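You operate a simulated robot arm through the tools that you are given. There is no shell and no other tool. Be economical: measure what you need, move in short steps, check, and stop when the job is done.

You are at the controls of a simulated two-armed robot. One attempt, no reset.

Task
Hold the orange tub on the near end of the belt steady with one hand and put the white cleaning pad in it with the other.

It is judged by the outcome, as a careful person would: the job done as asked, and still so three seconds after it is handed in. It fails if anything else is knocked over, pushed out of place, dropped, spilled or broken.

Robot
Two 7-joint arms with two-finger grippers on one trunk, on a base that drives. Base frame: it is fixed to the floor where the robot stands at the start and does not move with it; the origin is under the middle of the robot, x ahead of it, y to its left, z up; the surface under the hand at the start is at about z = 800. Units: mm, rad, N and s.
The left shoulder is at the start at [172, 216, 972], the right one opposite. With the tool pointing down near the work surface each hand reaches from about 100 to 900 mm from the robot's upright axis, wherever it stands, measured 20 degrees to its own side. Places, roughly: orange tub [500, 1250, 750]. Payload 3.18 kg a hand.
Tool frame (each hand has its own): the origin (TCP) lies between the finger pads and is the grasp point; the fingertips stand 30 mm ahead of it; z points along the fingers, y is the line along which they close. Largest opening 144 mm; the body of the gripper starts 103 mm behind the TCP.
Orientation is told as [roll, pitch, yaw] about the base's x, y, z axes, in that order, counted from this pose: with the fingers straight down and closing along the base's y, the tool's x points along the base's -x, its y along +y and its z along -z.

Tools
- The arms move only by the tool apply_moves. It takes "left_series", "right_series" or both (then of equal length, played together; a hand with none holds still); each is a list of rows, each an object (a shift or turn left out is 0, a gripper value left out holds the last) with "hand": the gripper command, from -1 (fully open) to 1 (shut), values between in proportion; "dp": the shift along the base's x, y, z in units of 250 mm (1.0 is 250 mm), a list of three; "dr": the turn, a rotation vector about the base's x, y, z in units of 45 degrees (1.0 is 45 degrees), a list of three. In form: [{"hand": hand, "dp": [x, y, z], "dr": [ax, ay, az]}, ...]. A call has 1 to 20 rows; each row is the pose to reach, as a shift and turn from the pose commanded when the call began. A call with a number of a shift or a turn outside -1 to 1 is refused whole. Each row takes 0.2 s and may step no farther than 50 mm and 0.15 rad from the row before; otherwise, or with a gripper value out of range, the whole call is refused. A pose out of reach is approached as far as the arm can. The call stops where the force on the tool passes 40 N (or 10 N more than at its start, if that is more) or the arm is blocked; 0.2 s more then pass. Each finger halts on what it meets, pressing with about 43 N; the grip force reading is that of the motor and also rises with nothing between the fingers. The clock runs only during rows and for 0.2 s after the last one: add rows that repeat a pose to give the fingers time. The reply holds the time, the measured pose of the TCP, the force on the tool along the base axes, the opening and the grip force, in the units named above and with some noise, with the torque about the TCP (base axes, N m) and any sound that the robot's microphone picked up, and new pictures: "views" is both (left out), scene, wrist or none (wrist: the cameras of the hands that moved).
- Cameras (640 x 400 px; columns grow to the right, rows downward): "scene" is now at [327, 17.8, 1188.7]; the picture's right is [0.18, -0.98, 0.00], its down [-0.10, -0.02, -1.00] and it looks along [0.98, 0.18, -0.10] (base axes); focal length 214 px, centre (320, 200). "left" rides on the left gripper at [77, -16, -143] in its tool frame; the picture's right is [0.21, 0.98, 0.00], its down [-0.84, 0.18, -0.51] and it looks along [-0.50, 0.11, 0.86] (tool axes); focal length 218 px, centre (320, 200). "right" rides on the right gripper at [76, 16, -143] in its tool frame; the picture's right is [-0.21, 0.98, 0.00], its down [-0.84, -0.18, -0.51] and it looks along [-0.50, -0.11, 0.86] (tool axes); focal length 218 px, centre (320, 200). There is no depth. A picture from a camera that has moved, and an enlarged one, comes with that camera's place and axes in the base frame and with its lens.
- lift_body(by): slides the trunk up (or, below 0, down) by that many mm; the arms and the scene camera ride with it, the base frame stays. It gives what a move gives, with no picture.
- roll_base(legs): drives the robot by 1 to 6 legs, each [ahead, left, turn to the left] in mm, mm and rad, along the robot's own axes; the way and the turn of a leg run together, so that a leg with both is an arc; at most 1500 mm and 3.142 rad a leg. The arms and the cameras ride along, it lands a little off, and it stops where it bumps. It gives what a move gives, and a new picture of the scene camera.
- head_to(pan, tilt): turns the head with the scene camera to pan (to the left, within 1.396 rad either way) and tilt (down, from -0.506 to 1.204), counted from straight ahead of the robot. It gives what a move gives, and a new picture of the scene camera.
- inspect(camera, box): a new picture of the part [left, top, right, bottom] of that camera's present view, enlarged. It takes no simulated time.
- hand_in(): hands the job in; it is judged then, once.

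Go step by step. Nothing tells you exact positions but the pictures and the camera data: compare them with the known pose of the tool, close in by small moves and look again before you grip or let go. The budget is 120 turns and 260 pictures, counting those below and the enlarged ones. Unless the task says otherwise, let go and move clear before handing in, and close with one line.

The tools are called after "Request:" as a command line: name --argument value ..., lists and objects as JSON in quotes. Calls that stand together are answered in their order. apply_moves: Moves the arms, as the interface text tells. Its arguments: {"type":"object","properties":{"left_series":{"type":"array"},"right_series":{"type":"array"},"views":{"type":"string","enum":["both","scene","wrist","none"]}},"required":[]} The other tools are called the same way: lift_body (by) slides the trunk up or down; roll_base (legs) drives the base; head_to (pan, tilt) turns the head that bears the scene camera; inspect (camera, box) takes an enlarged picture of a part of a camera's view; hand_in () hands the job in.

At the start:

```text
t: 0.0
left_position: [414.0, 271.2, 1063.2]
left_tcp_rot: [0.001, 0.0, 0.002]
left_ft_force: [-0.8, 0.1, 0.7]
left_torque: [0.01, 0.0, 0.01]
left_opening: 143.9
left_grasp_force: 0.1
right_position: [486.4, -91.2, 1134.1]
right_tcp_rot: [0.002, 0.0, 0.0]
right_ft_force: [0.3, -0.5, 0.6]
right_torque: [0.01, 0.03, 0.02]
right_opening: 144.0
right_grasp_force: 0.1
trunk travel left (down, up): [-65.0, 305.0]
robot x, y, heading: [0.3, 0.1, 0.004]
head pan, tilt: [0.18, 0.099]
```

scene: 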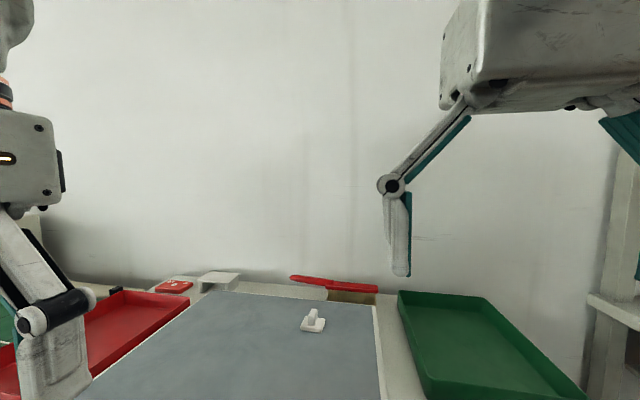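
right: 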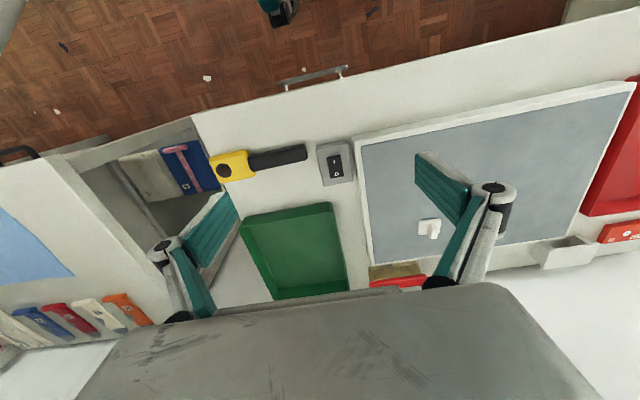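
left: 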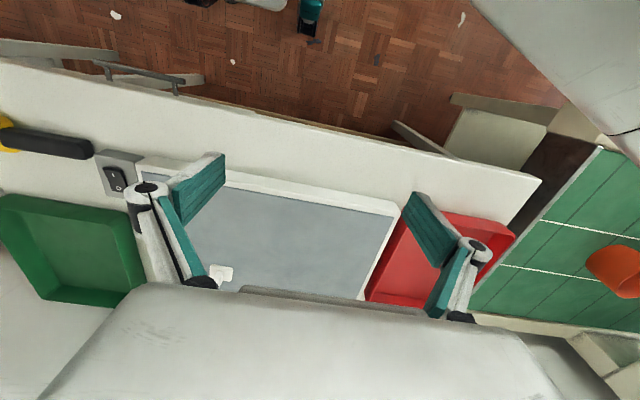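

I see a grey mat with a small white object with a knob, red and green trays, and an orange tub on a green belt to the left. I'll look closer and look around.

Request:
inspect --camera "scene" --box '[240, 260, 400, 360]'

Request:
inspect --camera "right" --box '[360, 160, 520, 260]'

Request:
head_to --pan 1.1 --tilt 0.5

```text
4.00 times, centred on (320, 310) of scene
camera zoom: at [327.0, 17.8, 1188.7], right [0.18, -0.98, 0.0], down [-0.1, -0.02, -1.0], along [0.98, 0.18, -0.1], focal length 858 px, centre (320, -240)
```

zoom: 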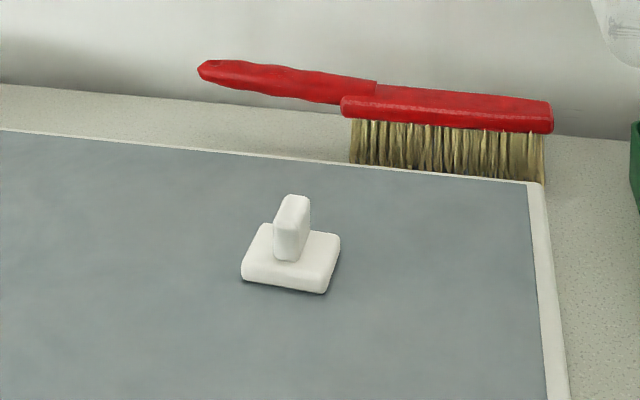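

```text
4.00 times, centred on (440, 210) of right
camera zoom: at [409.6, -74.7, 1276.9], right [0.21, 0.98, 0.0], down [0.84, -0.18, 0.51], along [0.5, -0.11, -0.86], focal length 873 px, centre (-160, 160)
```

zoom: 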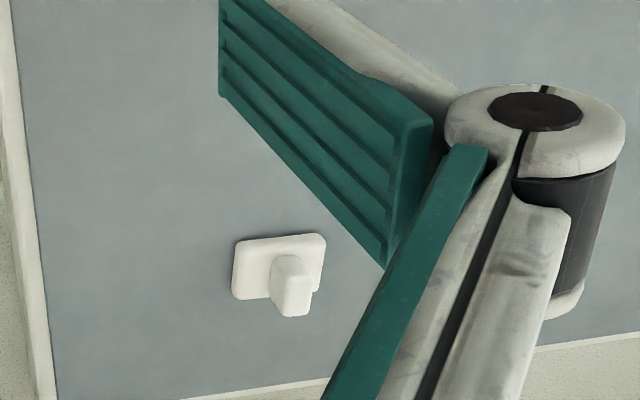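

```text
t: 1.2
left_position: [413.5, 271.4, 1062.6]
left_tcp_rot: [-0.001, 0.001, 0.002]
left_ft_force: [-1.1, 0.2, 0.2]
left_torque: [-0.01, -0.01, 0.0]
left_opening: 144.0
left_grasp_force: 0.1
right_position: [485.7, -91.6, 1133.8]
right_tcp_rot: [0.001, 0.0, 0.0]
right_ft_force: [0.3, 0.0, -0.4]
right_torque: [-0.01, 0.01, 0.02]
right_opening: 144.3
right_grasp_force: 0.0
trunk travel left (down, up): [-65.0, 305.0]
robot x, y, heading: [1.2, -0.6, -0.003]
head pan, tilt: [1.1, 0.499]
camera scene: at [277.8, 82.3, 1151.6], right [0.89, -0.45, 0.0], down [-0.22, -0.43, -0.88], along [0.4, 0.78, -0.48], focal length 214 px, centre (320, 200)
```

scene: 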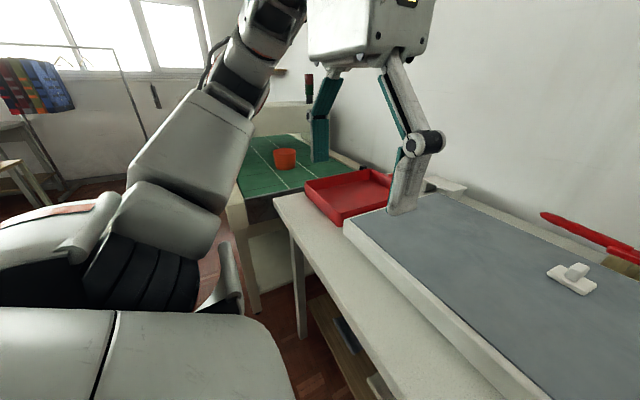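

The white pad with its thin handle is near (822, 130) on the grey mat, and the tub is on the belt around (630, 1200). I'll pick the pad with the left hand, moving above it first.

Request:
apply_moves --left_series '[{"dp": [0.18, -0.06, 0]}, {"dp": [0.36, -0.12, 0]}, {"dp": [0.54, -0.18, 0]}, {"dp": [0.72, -0.24, 0]}, {"dp": [0.9, -0.3, 0]}, {"dp": [0.98, -0.36, -0.08]}, {"dp": [1.0, -0.4, -0.2]}]' --views "none"

Request:
apply_moves --left_series '[{"dp": [0.18, -0.06, 0]}, {"dp": [0.36, -0.1, 0]}, {"dp": [0.5, -0.16, -0.03]}, {"dp": [0.52, -0.16, -0.16]}]' --views "wrist"

Request:
head_to --pan 0.2 --tilt 0.5

```text
t: 2.8
left_position: [665.9, 172.8, 1011.3]
left_tcp_rot: [0.002, 0.003, 0.001]
left_ft_force: [-0.2, -0.8, 0.3]
left_torque: [0.0, 0.03, 0.01]
left_opening: 144.0
left_grasp_force: 0.0
left hand out of reach, approached as far as the arm can: row 4, 5, 6
right_position: [488.6, -91.5, 1132.3]
right_tcp_rot: [-0.001, 0.005, 0.001]
right_ft_force: [0.0, 0.3, -0.9]
right_torque: [0.01, 0.05, 0.03]
right_opening: 144.0
right_grasp_force: 0.0
trunk travel left (down, up): [-65.0, 305.0]
robot x, y, heading: [-4.5, -1.4, -0.003]
head pan, tilt: [1.1, 0.499]
```

```text
t: 3.8
left_position: [753.9, 130.4, 904.0]
left_tcp_rot: [-0.004, -0.002, 0.001]
left_ft_force: [-1.0, 0.4, 0.1]
left_torque: [-0.13, -0.08, 0.03]
left_opening: 143.9
left_grasp_force: 0.1
left hand out of reach, approached as far as the arm can: row 1, 2, 3, 4
right_position: [485.1, -87.3, 1136.5]
right_tcp_rot: [-0.003, -0.002, 0.0]
right_ft_force: [-1.3, 1.7, -0.1]
right_torque: [-0.15, -0.12, 0.03]
right_opening: 144.0
right_grasp_force: 0.1
trunk travel left (down, up): [-65.0, 305.0]
robot x, y, heading: [2.1, 0.0, 0.002]
head pan, tilt: [1.1, 0.499]
camera left: at [676.6, 114.1, 1046.9], right [-0.21, 0.98, 0.0], down [0.84, 0.18, 0.51], along [0.5, 0.1, -0.86], focal length 218 px, centre (320, 200)
```

left: 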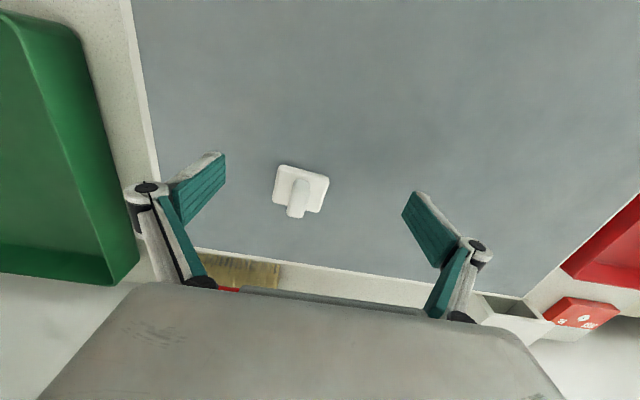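

```text
t: 5.0
left_position: [753.8, 128.0, 904.2]
left_tcp_rot: [0.001, -0.001, 0.002]
left_ft_force: [0.2, -0.1, -0.6]
left_torque: [0.02, -0.01, 0.0]
left_opening: 144.0
left_grasp_force: 0.1
right_position: [486.5, -90.1, 1133.4]
right_tcp_rot: [0.0, 0.0, 0.0]
right_ft_force: [-0.3, -0.3, 0.7]
right_torque: [-0.04, -0.02, -0.02]
right_opening: 144.0
right_grasp_force: 0.1
trunk travel left (down, up): [-65.0, 305.0]
robot x, y, heading: [-2.2, 1.2, 0.001]
head pan, tilt: [0.201, 0.499]
camera scene: at [325.5, 19.5, 1151.6], right [0.2, -0.98, 0.0], down [-0.47, -0.1, -0.88], along [0.86, 0.18, -0.48], focal length 214 px, centre (320, 200)
```

scene: 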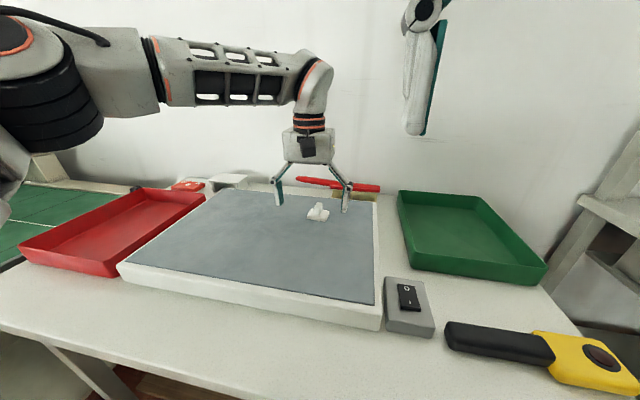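

From three views the pad's base sits near (785, 117), with the mat top at about z 845. The arm is at its reach limit, so I'll raise the trunk to gain reach and look closely at the handle.

Request:
lift_body --by 150

Request:
apply_moves --left_series '[{"dp": [0.05, -0.02, -0.18]}, {"dp": [0.1, -0.05, -0.36]}, {"dp": [0.14, -0.05, -0.5]}]' --views "wrist"

Request:
inspect --camera "left" --box '[220, 120, 420, 245]'

```text
t: 6.8
left_position: [639.0, 127.6, 1326.4]
left_tcp_rot: [-0.002, -0.454, 0.003]
left_ft_force: [0.5, -0.7, 0.3]
left_torque: [0.02, 0.0, 0.0]
left_opening: 143.8
left_grasp_force: 0.0
right_position: [488.0, -92.3, 1282.7]
right_tcp_rot: [0.009, -0.001, -0.008]
right_ft_force: [-0.1, 0.9, -0.2]
right_torque: [-0.01, 0.06, 0.01]
right_opening: 143.7
right_grasp_force: 0.1
trunk travel left (down, up): [-215.0, 155.0]
robot x, y, heading: [-1.7, -0.7, 0.002]
head pan, tilt: [0.201, 0.499]
```

```text
t: 7.6
left_position: [672.4, 118.1, 1199.4]
left_tcp_rot: [-0.004, -0.459, 0.005]
left_ft_force: [-0.4, 0.0, -0.6]
left_torque: [-0.06, 0.06, 0.0]
left_opening: 143.7
left_grasp_force: 0.0
right_position: [488.1, -90.5, 1283.3]
right_tcp_rot: [0.008, -0.001, -0.008]
right_ft_force: [1.1, -0.6, 0.3]
right_torque: [-0.01, 0.03, 0.02]
right_opening: 144.0
right_grasp_force: 0.1
trunk travel left (down, up): [-215.0, 155.0]
robot x, y, heading: [-2.2, -2.7, 0.002]
head pan, tilt: [0.201, 0.499]
camera left: at [540.1, 101.6, 1295.5], right [-0.19, 0.98, -0.09], down [0.53, 0.18, 0.83], along [0.83, 0.11, -0.55], focal length 218 px, centre (320, 200)
```

left: 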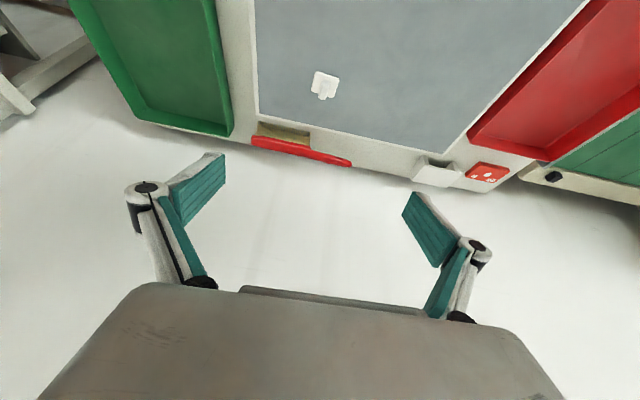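

```text
3.20 times, centred on (320, 182) of left
camera zoom: at [540.1, 101.6, 1295.5], right [-0.19, 0.98, -0.09], down [0.53, 0.18, 0.83], along [0.83, 0.11, -0.55], focal length 698 px, centre (320, 256)
```

zoom: 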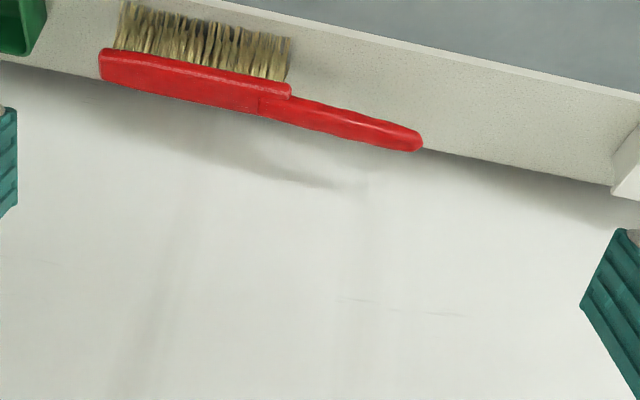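

The lift tilted the left hand back. I'll straighten it and come down above the pad.

Request:
apply_moves --left_series '[{"dp": [0.0, 0, -0.18], "dr": [0, 0.15, 0]}, {"dp": [0.0, 0, -0.36], "dr": [0, 0.3, 0]}, {"dp": [0.05, 0, -0.54], "dr": [0, 0.45, 0]}, {"dp": [0.1, 0, -0.72], "dr": [0, 0.585, 0]}, {"dp": [0.2, 0, -0.88], "dr": [0, 0.585, 0]}, {"dp": [0.36, 0, -0.96], "dr": [0, 0.585, 0]}]' --views "wrist"

Request:
inspect --camera "left" --box '[220, 120, 420, 245]'

```text
t: 9.0
left_position: [736.5, 130.8, 962.8]
left_tcp_rot: [-0.017, -0.042, 0.075]
left_ft_force: [0.5, -0.2, 1.0]
left_torque: [0.04, 0.12, 0.0]
left_opening: 143.7
left_grasp_force: 0.0
left hand out of reach, approached as far as the arm can: row 4, 5, 6
right_position: [491.4, -97.2, 1283.8]
right_tcp_rot: [0.012, 0.002, -0.01]
right_ft_force: [1.3, -1.0, -1.1]
right_torque: [0.1, 0.16, -0.03]
right_opening: 144.1
right_grasp_force: 0.0
trunk travel left (down, up): [-215.0, 155.0]
robot x, y, heading: [2.0, 1.8, -0.003]
head pan, tilt: [0.201, 0.499]
camera left: at [655.0, 111.3, 1103.0], right [-0.28, 0.96, -0.02], down [0.8, 0.25, 0.54], along [0.52, 0.13, -0.84], focal length 218 px, centre (320, 200)
```

left: 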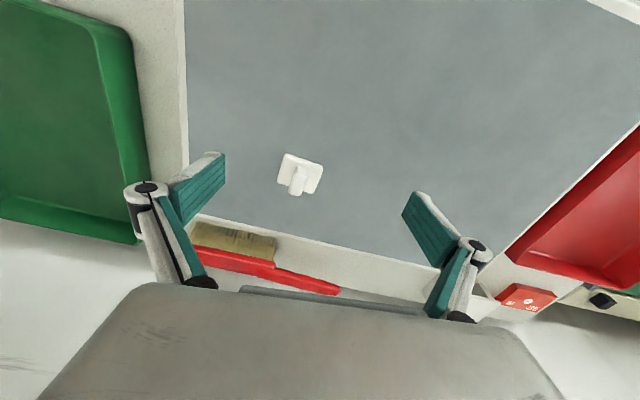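

```text
3.20 times, centred on (320, 182) of left
camera zoom: at [655.0, 111.3, 1103.0], right [-0.28, 0.96, -0.02], down [0.8, 0.25, 0.54], along [0.52, 0.13, -0.84], focal length 698 px, centre (320, 256)
```

zoom: 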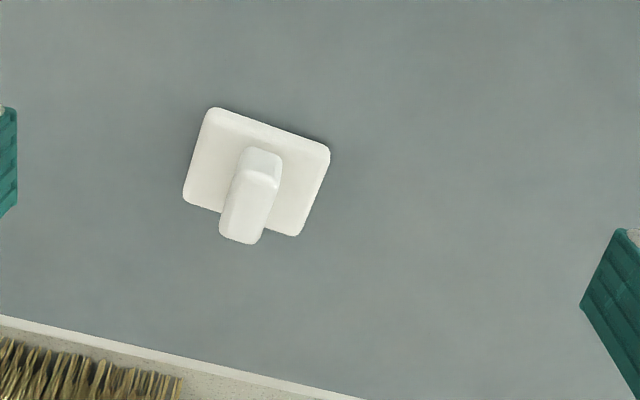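

The arm is limited on this inner side. I'll pull back to an easy pose, drive sideways to the right by 160 mm so the pad comes to the left arm's side, and look down at the clearance to the table.

Request:
apply_moves --left_series '[{"dp": [-0.16, 0.0, 0.04], "dr": [0, 0.03, -0.05]}, {"dp": [-0.32, 0.05, 0.1], "dr": [0, 0.05, -0.1]}, {"dp": [-0.48, 0.1, 0.2], "dr": [0, 0.05, -0.1]}, {"dp": [-0.6, 0.2, 0.3], "dr": [0, 0.05, -0.1]}, {"dp": [-0.6, 0.2, 0.3], "dr": [0, 0.05, -0.1]}]' --views "none"

Request:
roll_base --legs '[[0, -160, 0]]'

Request:
head_to --pan 0 --tilt 1.2

```text
t: 10.2
left_position: [582.7, 189.9, 1040.4]
left_tcp_rot: [-0.016, -0.003, 0.001]
left_ft_force: [-0.4, -0.3, -0.8]
left_torque: [0.05, 0.04, -0.01]
left_opening: 144.2
left_grasp_force: 0.0
right_position: [487.3, -93.5, 1284.0]
right_tcp_rot: [0.008, -0.001, -0.005]
right_ft_force: [0.1, -0.5, 0.3]
right_torque: [0.04, 0.02, -0.02]
right_opening: 144.2
right_grasp_force: 0.1
trunk travel left (down, up): [-215.0, 155.0]
robot x, y, heading: [3.7, -1.2, 0.001]
head pan, tilt: [0.201, 0.499]
```

```text
t: 12.2
left_position: [582.9, 29.1, 1040.8]
left_tcp_rot: [-0.016, -0.004, -0.003]
left_ft_force: [0.3, 0.1, 0.2]
left_torque: [-0.01, 0.0, 0.01]
left_opening: 144.0
left_grasp_force: 0.1
right_position: [487.0, -252.8, 1283.9]
right_tcp_rot: [0.009, -0.003, -0.008]
right_ft_force: [0.5, -0.8, -0.7]
right_torque: [0.0, -0.01, 0.01]
right_opening: 144.0
right_grasp_force: 0.0
trunk travel left (down, up): [-215.0, 155.0]
robot x, y, heading: [-1.1, -158.7, -0.005]
head pan, tilt: [0.201, 0.499]
camera scene: at [173.3, -141.0, 1329.8], right [0.2, -0.98, 0.0], down [-0.47, -0.09, -0.88], along [0.86, 0.17, -0.48], focal length 214 px, centre (320, 200)
```

scene: 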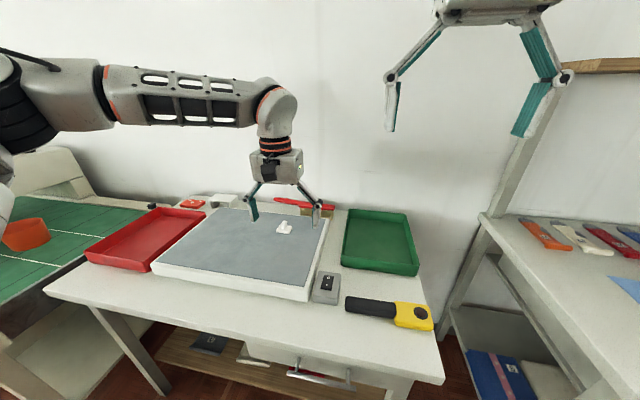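

```text
t: 13.3
left_position: [582.5, 29.7, 1041.2]
left_tcp_rot: [-0.015, -0.005, -0.003]
left_ft_force: [-0.4, -0.3, 0.0]
left_torque: [0.02, -0.02, 0.05]
left_opening: 144.0
left_grasp_force: 0.0
right_position: [487.4, -253.5, 1284.0]
right_tcp_rot: [0.008, -0.004, -0.008]
right_ft_force: [-0.4, -0.4, 0.5]
right_torque: [0.01, 0.03, 0.0]
right_opening: 144.0
right_grasp_force: 0.1
trunk travel left (down, up): [-215.0, 155.0]
robot x, y, heading: [1.0, -159.8, -0.004]
head pan, tilt: [0.0, 1.201]
camera scene: at [140.0, -158.7, 1276.2], right [0.0, -1.0, 0.0], down [-0.93, 0.0, -0.36], along [0.36, 0.0, -0.93], focal length 214 px, centre (320, 200)
```

scene: 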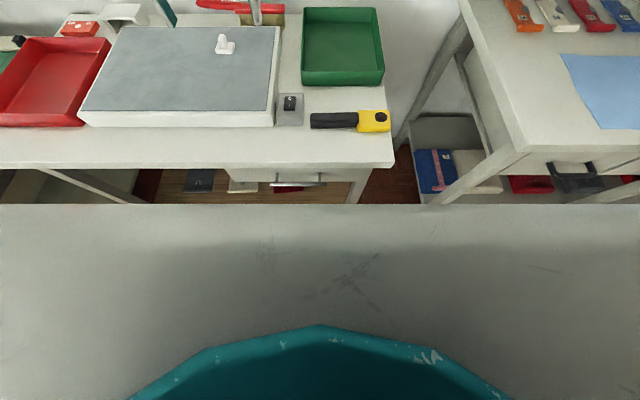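

Raising the trunk evidently pulls the shoulders back, so I'll raise the left hand a little, lower the trunk again, then reach for the pad from this better side.

Request:
apply_moves --left_series '[{"dp": [0, 0.0, 0.2]}, {"dp": [0, 0.05, 0.38]}]' --views "none"

Request:
lift_body --by -150

Request:
apply_moves --left_series '[{"dp": [0.18, 0.05, 0]}, {"dp": [0.36, 0.1, 0]}, {"dp": [0.52, 0.15, 0]}, {"dp": [0.64, 0.2, -0.1]}]' --views "wrist"

```text
t: 13.9
left_position: [579.0, 43.2, 1135.7]
left_tcp_rot: [-0.016, -0.006, -0.002]
left_ft_force: [-0.2, 0.0, -0.1]
left_torque: [-0.06, 0.02, 0.01]
left_opening: 144.2
left_grasp_force: 0.0
right_position: [486.5, -251.1, 1284.6]
right_tcp_rot: [0.008, -0.003, -0.008]
right_ft_force: [-0.3, -0.3, 0.0]
right_torque: [-0.01, -0.02, -0.02]
right_opening: 144.2
right_grasp_force: 0.1
trunk travel left (down, up): [-215.0, 155.0]
robot x, y, heading: [-1.7, -158.9, 0.002]
head pan, tilt: [0.0, 1.201]
```

```text
t: 15.6
left_position: [581.2, 41.8, 987.1]
left_tcp_rot: [-0.017, -0.007, -0.001]
left_ft_force: [-0.7, 0.1, 0.8]
left_torque: [0.0, -0.05, -0.01]
left_opening: 143.9
left_grasp_force: 0.1
right_position: [484.4, -252.5, 1136.3]
right_tcp_rot: [0.008, -0.006, -0.009]
right_ft_force: [-0.2, -0.5, -0.2]
right_torque: [-0.02, -0.09, -0.05]
right_opening: 143.9
right_grasp_force: 0.1
trunk travel left (down, up): [-65.0, 305.0]
robot x, y, heading: [-0.4, -160.0, -0.005]
head pan, tilt: [0.0, 1.201]
```

```text
t: 16.6
left_position: [662.9, 63.8, 986.1]
left_tcp_rot: [-0.016, -0.005, -0.001]
left_ft_force: [0.1, -1.4, -0.4]
left_torque: [-0.01, -0.01, 0.0]
left_opening: 144.2
left_grasp_force: 0.1
left hand out of reach, approached as far as the arm can: row 2, 3, 4
right_position: [487.7, -253.1, 1134.0]
right_tcp_rot: [0.007, -0.004, -0.009]
right_ft_force: [-0.8, 0.0, -0.5]
right_torque: [0.01, 0.0, -0.01]
right_opening: 144.2
right_grasp_force: 0.1
trunk travel left (down, up): [-65.0, 305.0]
robot x, y, heading: [-0.2, -162.1, -0.004]
head pan, tilt: [0.0, 1.201]
camera left: at [585.3, 50.2, 1129.9], right [-0.21, 0.98, -0.02], down [0.84, 0.19, 0.51], along [0.5, 0.09, -0.86], focal length 218 px, centre (320, 200)
```

left: 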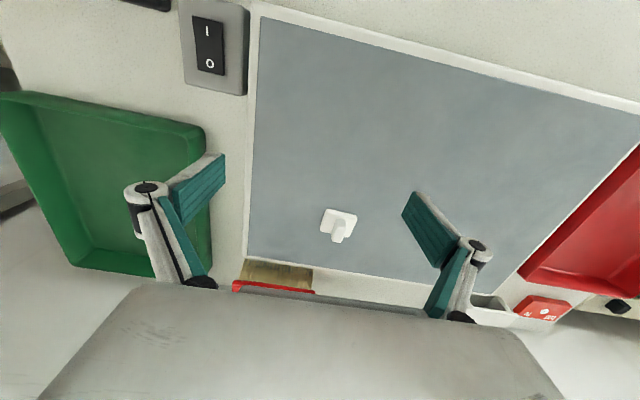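

At this height the arm tops out in x, but lower down and with the fingers tilted a little forward it should reach. Pad is at (782, 115), its handle thin along y, top near z 877.

Request:
apply_moves --left_series '[{"dp": [0, 0, -0.05], "dr": [0, -0.13, 0]}, {"dp": [0, 0.0, -0.1], "dr": [0, -0.26, 0]}, {"dp": [0, 0.0, -0.12], "dr": [0, -0.38, 0]}]' --views "wrist"

```text
t: 17.4
left_position: [662.8, 66.4, 956.1]
left_tcp_rot: [-0.015, -0.306, -0.001]
left_ft_force: [1.2, -0.6, 0.2]
left_torque: [-0.01, 0.0, 0.04]
left_opening: 144.0
left_grasp_force: 0.1
right_position: [486.2, -251.4, 1135.3]
right_tcp_rot: [0.008, -0.004, -0.01]
right_ft_force: [0.1, -0.1, -0.2]
right_torque: [-0.02, 0.01, 0.0]
right_opening: 144.1
right_grasp_force: 0.2
trunk travel left (down, up): [-65.0, 305.0]
robot x, y, heading: [-1.5, -158.1, -0.002]
head pan, tilt: [0.0, 1.201]
camera left: at [546.5, 52.5, 1069.9], right [-0.19, 0.98, -0.08], down [0.65, 0.19, 0.73], along [0.73, 0.09, -0.67], focal length 218 px, centre (320, 200)
```

left: 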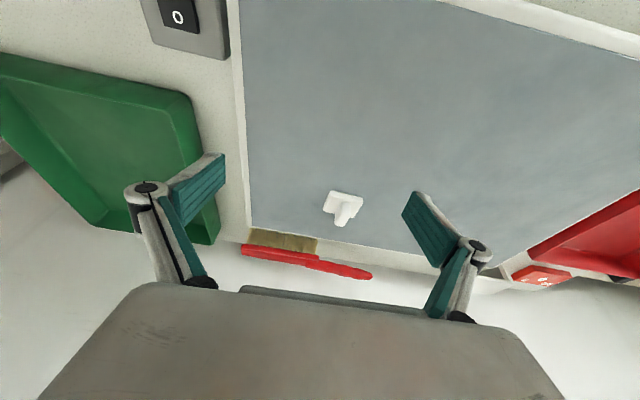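

The tilt is in and the position is exact. Next: move over the pad at z 930.

Request:
apply_moves --left_series '[{"dp": [0.15, 0.1, 0]}, {"dp": [0.3, 0.18, -0.03]}, {"dp": [0.43, 0.2, -0.1]}, {"dp": [0.43, 0.2, -0.1]}]' --views "wrist"

Request:
inspect --camera "left" --box '[220, 130, 460, 280]'

```text
t: 18.4
left_position: [771.7, 117.2, 931.9]
left_tcp_rot: [-0.015, -0.305, -0.002]
left_ft_force: [-0.1, 0.3, -0.2]
left_torque: [0.0, 0.01, -0.01]
left_opening: 144.0
left_grasp_force: 0.1
right_position: [486.1, -252.5, 1135.1]
right_tcp_rot: [0.007, -0.003, -0.009]
right_ft_force: [-0.4, -1.4, 0.9]
right_torque: [-0.01, -0.03, -0.02]
right_opening: 143.6
right_grasp_force: 0.1
trunk travel left (down, up): [-65.0, 305.0]
robot x, y, heading: [0.1, -158.1, -0.003]
head pan, tilt: [0.0, 1.201]
camera left: at [656.3, 103.6, 1045.9], right [-0.19, 0.98, -0.08], down [0.65, 0.19, 0.73], along [0.73, 0.09, -0.67], focal length 218 px, centre (320, 200)
```

left: 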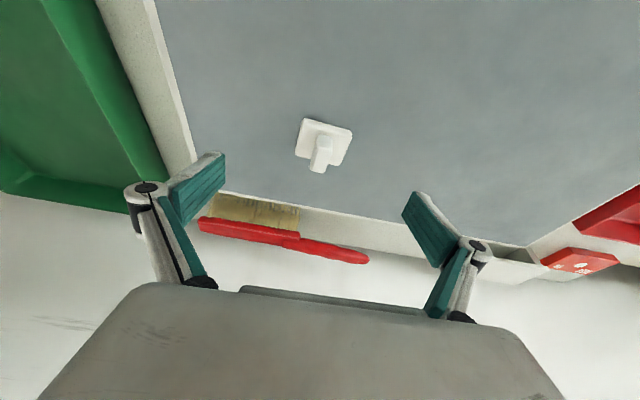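

```text
2.67 times, centred on (340, 205) of left
camera zoom: at [656.3, 103.6, 1045.9], right [-0.19, 0.98, -0.08], down [0.65, 0.19, 0.73], along [0.73, 0.09, -0.67], focal length 582 px, centre (267, 187)
```

zoom: 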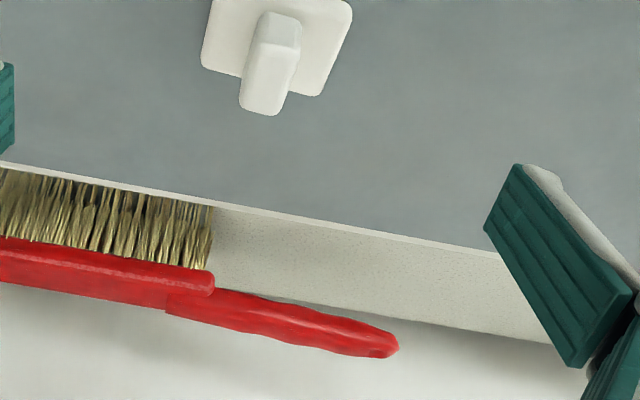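

The handle is centred at about (778, 115), right between the fingers. I'll descend and check for contact.

Request:
apply_moves --left_series '[{"dp": [0, -0.008, -0.08], "hand": -0.5}, {"dp": [0.01, -0.008, -0.16]}, {"dp": [0.012, -0.008, -0.186]}]' --views "wrist"

Request:
inspect --camera "left" --box '[220, 90, 420, 215]'

```text
t: 19.2
left_position: [775.0, 114.5, 883.5]
left_tcp_rot: [-0.015, -0.305, -0.002]
left_ft_force: [-0.2, 0.0, -0.8]
left_torque: [-0.02, -0.02, 0.03]
left_opening: 107.9
left_grasp_force: 0.1
right_position: [486.9, -252.1, 1135.1]
right_tcp_rot: [0.006, -0.003, -0.008]
right_ft_force: [-0.5, 0.8, 0.2]
right_torque: [-0.02, 0.0, 0.02]
right_opening: 143.8
right_grasp_force: 0.1
trunk travel left (down, up): [-65.0, 305.0]
robot x, y, heading: [-0.3, -158.6, -0.003]
head pan, tilt: [0.0, 1.201]
camera left: at [659.0, 100.2, 997.4], right [-0.19, 0.98, -0.08], down [0.65, 0.19, 0.73], along [0.73, 0.09, -0.68], focal length 218 px, centre (320, 200)
```

left: 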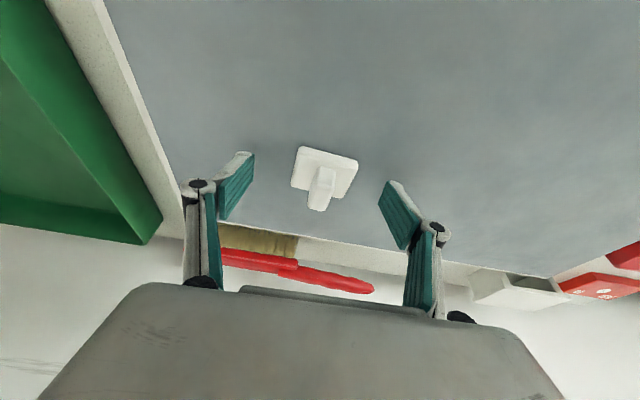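

```text
3.20 times, centred on (320, 152) of left
camera zoom: at [659.0, 100.2, 997.4], right [-0.19, 0.98, -0.08], down [0.65, 0.19, 0.73], along [0.73, 0.09, -0.68], focal length 698 px, centre (320, 352)
```

zoom: 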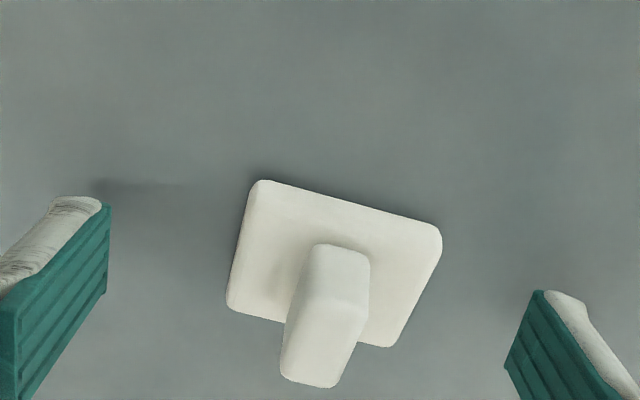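

Everything lines up: fingertips straddle the handle just above the base. I'll raise 4 mm and close.

Request:
apply_moves --left_series '[{"dp": [0.008, 0, 0.016], "hand": -0.5}, {"dp": [0.008, 0, 0.016], "hand": 0.2}, {"dp": [0.008, 0, 0.016], "hand": 0.6}, {"dp": [0.008, 0, 0.016], "hand": 1}, {"dp": [0.008, 0, 0.016], "hand": 1}, {"dp": [0.008, 0, 0.016], "hand": 1}]' --views "wrist"

```text
t: 20.6
left_position: [776.9, 114.6, 887.4]
left_tcp_rot: [-0.016, -0.305, -0.003]
left_ft_force: [0.8, 0.0, 0.8]
left_torque: [0.02, -0.01, -0.03]
left_opening: 49.2
left_grasp_force: 42.7
right_position: [488.0, -253.2, 1134.5]
right_tcp_rot: [0.006, -0.003, -0.008]
right_ft_force: [-0.1, 0.0, -0.3]
right_torque: [0.02, 0.02, -0.02]
right_opening: 144.0
right_grasp_force: 0.1
trunk travel left (down, up): [-65.0, 305.0]
robot x, y, heading: [3.2, -165.0, -0.002]
head pan, tilt: [0.0, 1.201]
camera left: at [660.9, 100.8, 1001.3], right [-0.19, 0.98, -0.08], down [0.65, 0.19, 0.73], along [0.73, 0.09, -0.68], focal length 218 px, centre (320, 200)
```

left: 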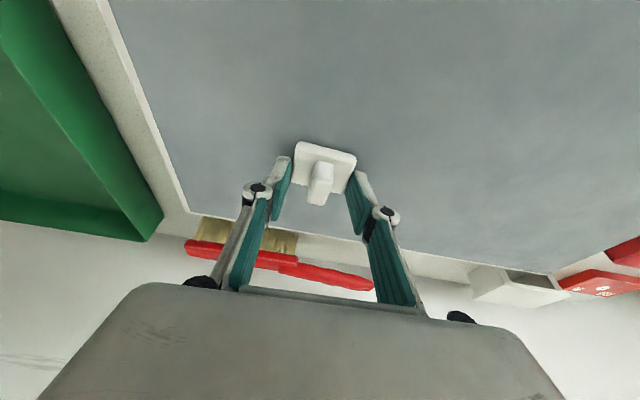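

The opening of 49 mm shows the fingers caught the base edges, not the handle. I'll reopen, raise 13 mm and close on the handle.

Request:
apply_moves --left_series '[{"hand": -0.3}, {"hand": -0.3}, {"dp": [0, 0, 0.052], "hand": -0.3}, {"dp": [0, 0, 0.052], "hand": 0.2}, {"dp": [0, 0, 0.052], "hand": 0.6}, {"dp": [0, 0, 0.052], "hand": 1}, {"dp": [0, 0, 0.052], "hand": 1}, {"dp": [0, 0, 0.052], "hand": 1}]' --views "wrist"

Request:
inspect --camera "left" --box '[220, 110, 420, 235]'

```text
t: 22.4
left_position: [777.5, 114.3, 899.9]
left_tcp_rot: [-0.016, -0.303, 0.0]
left_ft_force: [0.2, 0.1, -0.6]
left_torque: [0.03, -0.03, -0.02]
left_opening: 14.8
left_grasp_force: 43.8
right_position: [486.5, -252.2, 1133.9]
right_tcp_rot: [0.005, -0.003, -0.007]
right_ft_force: [-0.1, -0.5, 1.1]
right_torque: [-0.01, -0.01, -0.01]
right_opening: 144.2
right_grasp_force: 0.0
trunk travel left (down, up): [-65.0, 305.0]
robot x, y, heading: [5.8, -165.4, -0.001]
head pan, tilt: [0.0, 1.201]
camera left: at [660.7, 100.6, 1013.6], right [-0.19, 0.98, -0.08], down [0.65, 0.19, 0.73], along [0.73, 0.09, -0.68], focal length 218 px, centre (320, 200)
```

left: 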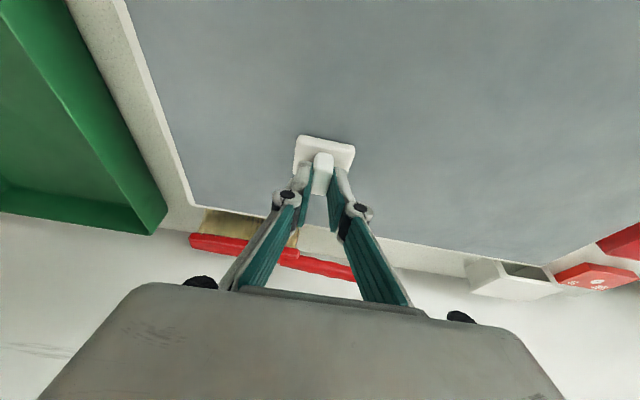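

```text
3.20 times, centred on (320, 172) of left
camera zoom: at [660.7, 100.6, 1013.6], right [-0.19, 0.98, -0.08], down [0.65, 0.19, 0.73], along [0.73, 0.09, -0.68], focal length 698 px, centre (320, 288)
```

zoom: 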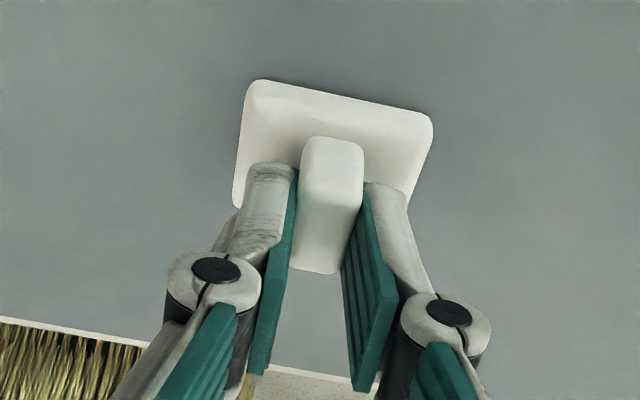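

The handle is firmly gripped at 14.8 mm. Lifting and checking.

Request:
apply_moves --left_series '[{"dp": [-0.02, 0, 0.1]}, {"dp": [-0.1, 0, 0.25]}, {"dp": [-0.25, 0, 0.35]}, {"dp": [-0.4, 0, 0.45]}, {"dp": [-0.56, 0.05, 0.55]}, {"dp": [-0.72, 0.12, 0.6]}, {"dp": [-0.88, 0.2, 0.6]}, {"dp": [-0.98, 0.25, 0.6]}]' --views "wrist"

Request:
head_to --pan 1.2 --tilt 0.6

```text
t: 24.2
left_position: [531.2, 169.2, 1043.7]
left_tcp_rot: [-0.016, -0.305, 0.001]
left_ft_force: [-0.5, -0.2, 0.2]
left_torque: [0.03, 0.0, 0.02]
left_opening: 14.3
left_grasp_force: 43.1
left hand out of reach, approached as far as the arm can: row 8
right_position: [487.0, -252.8, 1134.8]
right_tcp_rot: [0.006, -0.003, -0.008]
right_ft_force: [-0.1, -0.9, -0.8]
right_torque: [-0.03, 0.01, 0.0]
right_opening: 144.2
right_grasp_force: 0.2
trunk travel left (down, up): [-65.0, 305.0]
robot x, y, heading: [2.3, -159.1, -0.005]
head pan, tilt: [0.0, 1.201]
camera left: at [414.4, 155.3, 1157.5], right [-0.19, 0.98, -0.08], down [0.65, 0.19, 0.73], along [0.73, 0.09, -0.67], focal length 218 px, centre (320, 200)
```

left: 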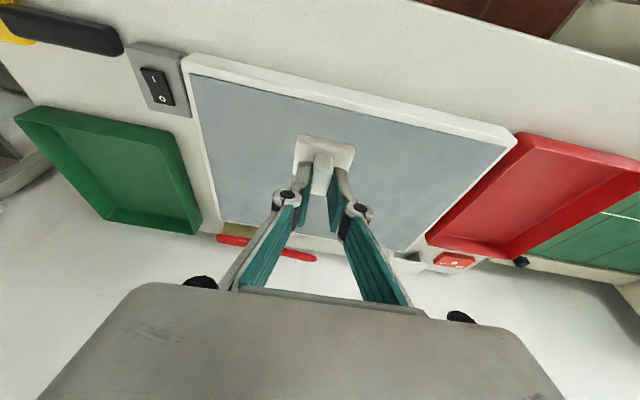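

```text
t: 25.6
left_position: [531.4, 168.3, 1043.7]
left_tcp_rot: [-0.017, -0.304, -0.001]
left_ft_force: [0.1, 0.3, -1.0]
left_torque: [0.02, 0.0, 0.02]
left_opening: 14.5
left_grasp_force: 43.0
right_position: [486.7, -252.4, 1135.2]
right_tcp_rot: [0.007, -0.005, -0.009]
right_ft_force: [1.4, 0.1, 0.4]
right_torque: [0.0, -0.04, 0.01]
right_opening: 143.8
right_grasp_force: 0.0
trunk travel left (down, up): [-65.0, 305.0]
robot x, y, heading: [4.1, -161.2, -0.002]
head pan, tilt: [1.201, 0.6]
camera scene: at [268.5, -76.5, 1142.4], right [0.93, -0.36, 0.0], down [-0.21, -0.53, -0.82], along [0.3, 0.77, -0.57], focal length 214 px, centre (320, 200)
```

scene: 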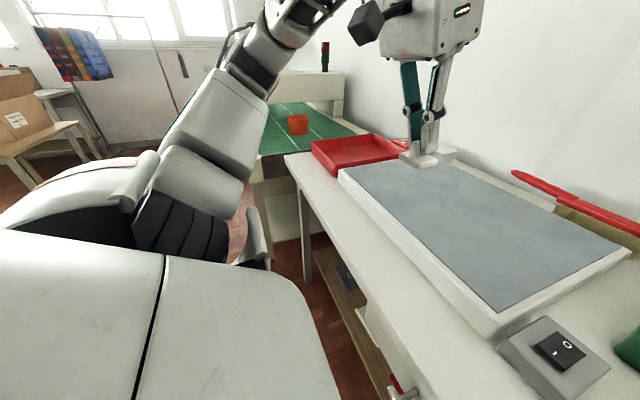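

The pad is held well. I'll back off about 100 mm and drive left toward the belt in stages.

Request:
roll_base --legs '[[-100, 0, 0], [0, 800, 0]]'

```text
t: 33.9
left_position: [422.7, 991.2, 1043.7]
left_tcp_rot: [-0.018, -0.305, 0.015]
left_ft_force: [0.1, -0.2, -0.5]
left_torque: [0.02, 0.01, 0.0]
left_opening: 14.8
left_grasp_force: 42.8
right_position: [382.6, 570.0, 1134.7]
right_tcp_rot: [0.009, -0.002, 0.002]
right_ft_force: [1.2, -0.5, -0.4]
right_torque: [0.02, 0.0, -0.01]
right_opening: 144.2
right_grasp_force: 0.1
trunk travel left (down, up): [-65.0, 305.0]
robot x, y, heading: [-106.3, 654.2, 0.017]
head pan, tilt: [1.201, 0.6]
camera scene: at [162.7, 743.3, 1142.5], right [0.94, -0.35, 0.0], down [-0.2, -0.53, -0.83], along [0.29, 0.77, -0.56], focal length 214 px, centre (320, 200)
```

scene: 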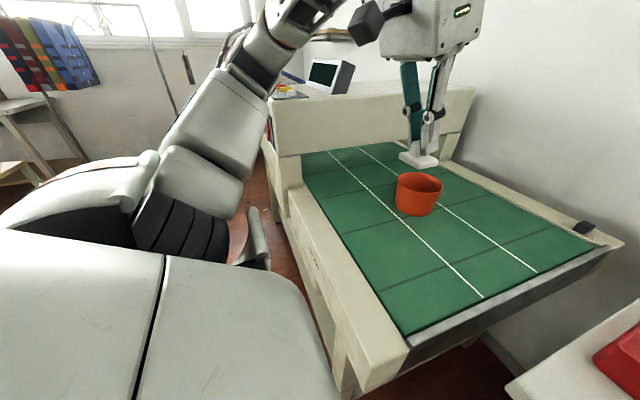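

The belt runs along y with the tub standing near (650, 1165), rim about z 830. I'll drive further left to stand squarely in front of it.

Request:
roll_base --legs '[[0, 480, -0.017]]'

Request:
head_to --pan 0.0 --tilt 0.75

```text
t: 37.3
left_position: [423.8, 1331.0, 1044.8]
left_tcp_rot: [-0.019, -0.305, -0.01]
left_ft_force: [0.0, -2.2, -0.1]
left_torque: [-0.06, 0.01, 0.05]
left_opening: 14.5
left_grasp_force: 42.7
right_position: [380.4, 914.9, 1134.2]
right_tcp_rot: [0.008, -0.004, -0.006]
right_ft_force: [0.6, 0.1, 0.0]
right_torque: [0.01, -0.02, 0.02]
right_opening: 143.8
right_grasp_force: 0.0
trunk travel left (down, up): [-65.0, 305.0]
robot x, y, heading: [-106.2, 1003.4, 0.003]
head pan, tilt: [1.201, 0.6]
stopped in leg 1: the force on the tool passed its limit at 76 N (the readings are from after the stop); the commanded pose is now the measured one
camera scene: at [161.6, 1088.7, 1142.4], right [0.93, -0.36, 0.0], down [-0.2, -0.53, -0.83], along [0.3, 0.77, -0.56], focal length 214 px, centre (320, 200)
```

scene: 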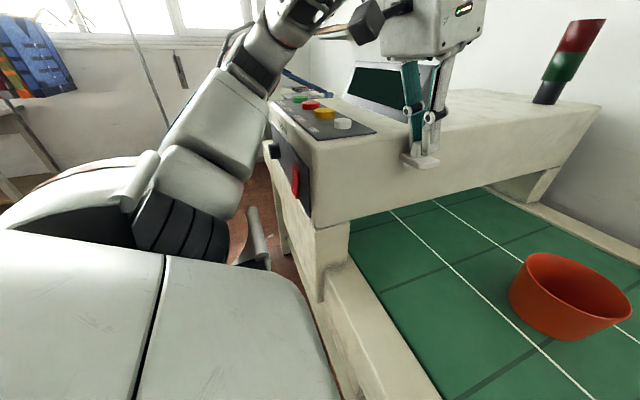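

```text
t: 38.7
left_position: [423.2, 1330.9, 1043.9]
left_tcp_rot: [-0.018, -0.305, -0.009]
left_ft_force: [-0.1, -3.0, -0.4]
left_torque: [-0.13, 0.04, 0.07]
left_opening: 14.8
left_grasp_force: 43.0
right_position: [379.9, 913.5, 1133.8]
right_tcp_rot: [0.008, -0.003, -0.004]
right_ft_force: [0.5, 1.1, -0.6]
right_torque: [-0.02, 0.02, 0.0]
right_opening: 144.1
right_grasp_force: 0.1
trunk travel left (down, up): [-65.0, 305.0]
robot x, y, heading: [-107.7, 1006.6, 0.002]
head pan, tilt: [0.0, 0.75]
camera scene: at [212.4, 1006.1, 1129.6], right [0.0, -1.0, 0.0], down [-0.68, 0.0, -0.73], along [0.73, 0.0, -0.68], focal length 214 px, centre (320, 200)
```

scene: 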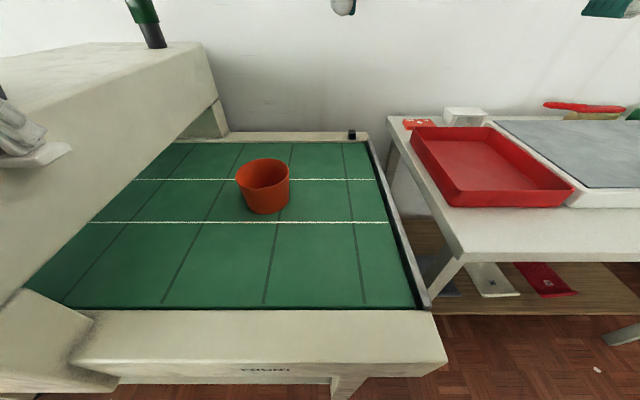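

The pad brushed the side of the bridge housing at y ≈ 1370, and the drive stopped; nothing appears to have shifted. I'll pull the left hand back off it and check the grip on the pad.

Request:
apply_moves --left_series '[{"dp": [0, -0.1, 0.0]}, {"dp": [0, -0.25, 0.05]}, {"dp": [0, -0.42, 0.12]}, {"dp": [0, -0.5, 0.12]}]' --views "both"

Request:
inspect --camera "scene" --box '[0, 0, 240, 150]'

Request:
inspect --camera "scene" --box '[184, 130, 344, 230]'

```text
t: 39.7
left_position: [423.3, 1206.9, 1075.0]
left_tcp_rot: [-0.021, -0.305, -0.006]
left_ft_force: [0.1, 0.3, -1.0]
left_torque: [0.02, 0.01, -0.04]
left_opening: 14.6
left_grasp_force: 42.9
right_position: [379.3, 914.4, 1134.7]
right_tcp_rot: [0.008, -0.002, -0.007]
right_ft_force: [1.0, 0.1, 0.4]
right_torque: [0.0, -0.02, 0.01]
right_opening: 144.0
right_grasp_force: 0.1
trunk travel left (down, up): [-65.0, 305.0]
robot x, y, heading: [-105.1, 1001.6, 0.005]
head pan, tilt: [0.0, 0.75]
camera scene: at [212.5, 1006.5, 1129.5], right [0.0, -1.0, 0.0], down [-0.68, 0.0, -0.73], along [0.73, 0.0, -0.68], focal length 214 px, centre (320, 200)
camera left: at [306.7, 1194.2, 1188.5], right [-0.19, 0.98, -0.08], down [0.65, 0.18, 0.73], along [0.73, 0.08, -0.67], focal length 218 px, centre (320, 200)
```

scene: 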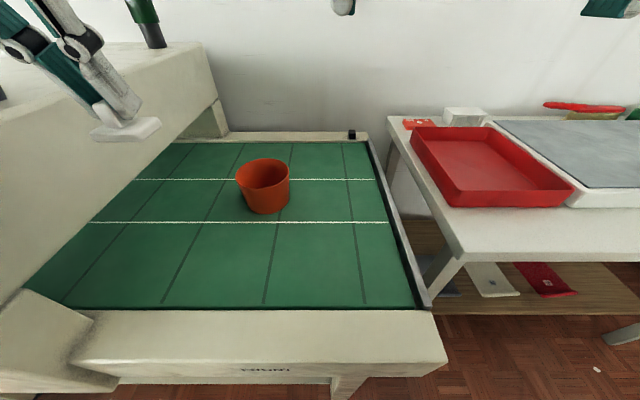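
left: 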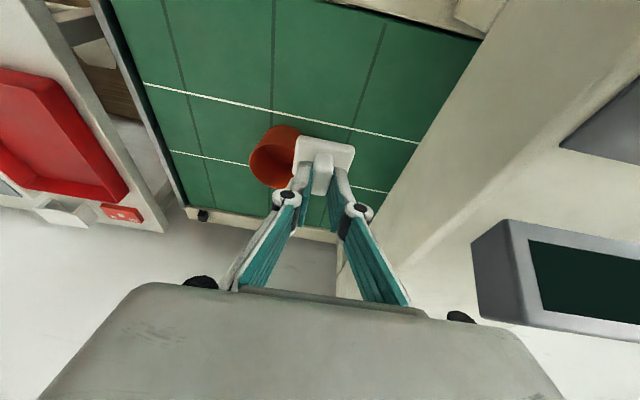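

```text
2.67 times, centred on (120, 75) of scene
camera zoom: at [212.5, 1006.5, 1129.5], right [0.0, -1.0, 0.0], down [-0.68, 0.0, -0.73], along [0.73, 0.0, -0.68], focal length 572 px, centre (853, 533)
```

zoom: 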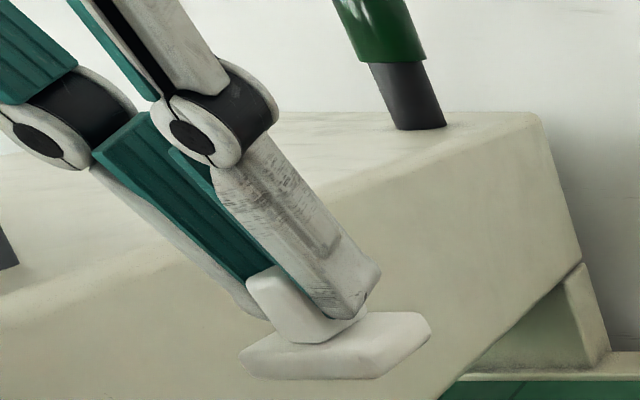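

```text
4.00 times, centred on (264, 180) of scene
camera zoom: at [212.5, 1006.5, 1129.5], right [0.0, -1.0, 0.0], down [-0.68, 0.0, -0.73], along [0.73, 0.0, -0.68], focal length 858 px, centre (544, 280)
```

zoom: 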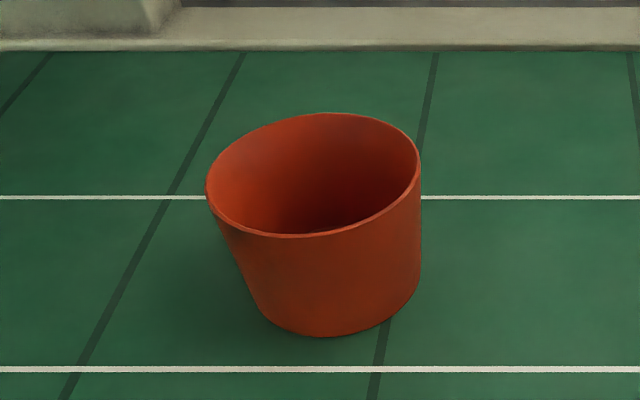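

The pad is still properly held and nothing moved. Tub: rim centre about (581, 1128, z 857), diameter 113, belt about z 785. I'll move the left hand aside and up, and bring the right hand over the tub's right rim, tilted along the wall.

Request:
apply_moves --left_series '[{"dp": [0, 0.05, 0.12]}, {"dp": [0, 0.1, 0.24]}, {"dp": [0, 0.16, 0.24]}, {"dp": [0, 0.16, 0.24]}, {"dp": [0, 0.16, 0.24]}, {"dp": [0, 0.16, 0.24]}]' --right_series '[{"dp": [0.1, 0.1, -0.1], "dr": [0, -0.06, 0], "hand": 0}, {"dp": [0.2, 0.2, -0.2], "dr": [0.08, -0.12, 0]}, {"dp": [0.32, 0.3, -0.3], "dr": [0.16, -0.18, 0]}, {"dp": [0.44, 0.4, -0.4], "dr": [0.25, -0.24, 0]}, {"dp": [0.54, 0.5, -0.5], "dr": [0.25, -0.26, 0]}, {"dp": [0.66, 0.6, -0.6], "dr": [0.25, -0.26, 0]}]'

Request:
inspect --camera "scene" --box '[184, 100, 344, 200]'

```text
t: 41.1
left_position: [424.6, 1237.1, 1121.3]
left_tcp_rot: [-0.021, -0.304, -0.007]
left_ft_force: [0.9, 0.0, -1.1]
left_torque: [-0.01, -0.01, -0.02]
left_opening: 14.6
left_grasp_force: 42.6
left hand out of reach, approached as far as the arm can: row 2, 3, 4, 5, 6
right_position: [544.4, 1064.1, 984.7]
right_tcp_rot: [0.207, -0.204, -0.029]
right_ft_force: [0.3, 0.0, -0.5]
right_torque: [0.0, -0.01, -0.03]
right_opening: 71.8
right_grasp_force: 0.1
trunk travel left (down, up): [-65.0, 305.0]
robot x, y, heading: [-103.5, 1005.7, 0.003]
head pan, tilt: [0.0, 0.75]
camera scene: at [213.5, 1006.8, 1129.0], right [0.0, -1.0, 0.0], down [-0.68, 0.0, -0.73], along [0.73, 0.0, -0.68], focal length 214 px, centre (320, 200)
camera right: at [440.2, 1053.9, 1110.1], right [0.19, 0.95, 0.24], down [0.72, -0.3, 0.62], along [0.66, 0.06, -0.75], focal length 218 px, centre (320, 200)
camera left: at [308.0, 1225.3, 1235.5], right [-0.19, 0.98, -0.08], down [0.65, 0.19, 0.73], along [0.73, 0.08, -0.68], focal length 218 px, centre (320, 200)
```

scene: 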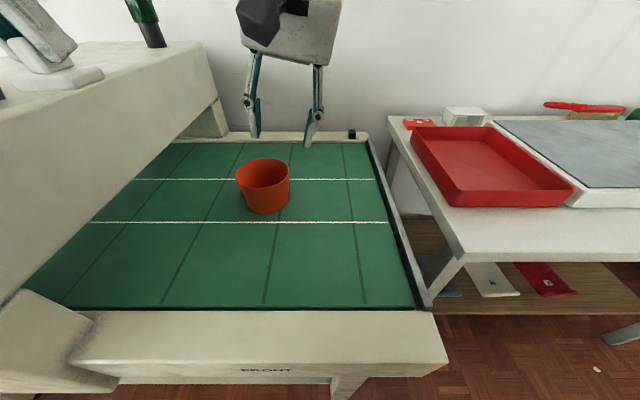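
right: 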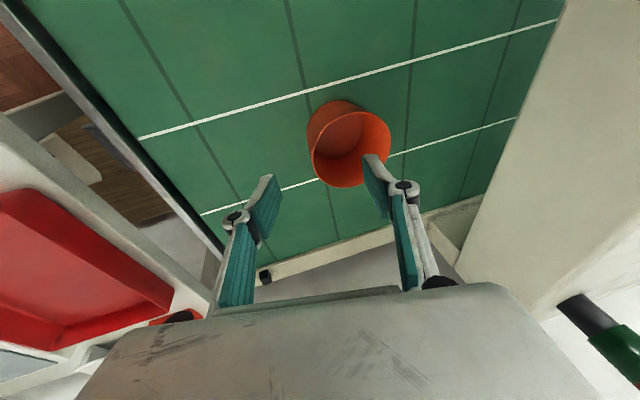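
left: 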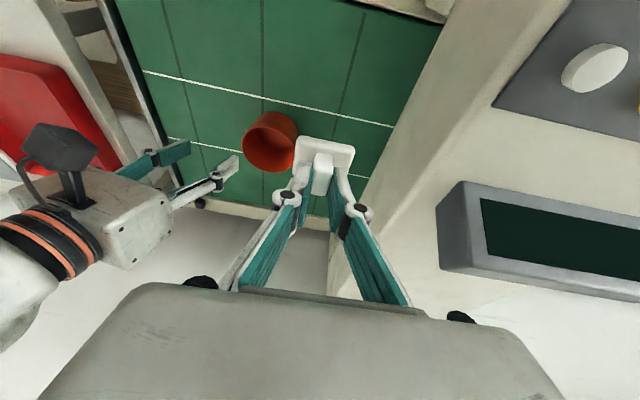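

```text
4.00 times, centred on (264, 150) of scene
camera zoom: at [213.5, 1006.8, 1129.0], right [0.0, -1.0, 0.0], down [-0.68, 0.0, -0.73], along [0.73, 0.0, -0.68], focal length 858 px, centre (544, 400)
```

zoom: 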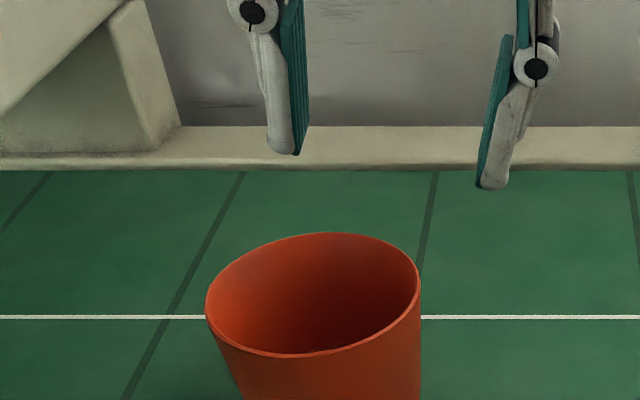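

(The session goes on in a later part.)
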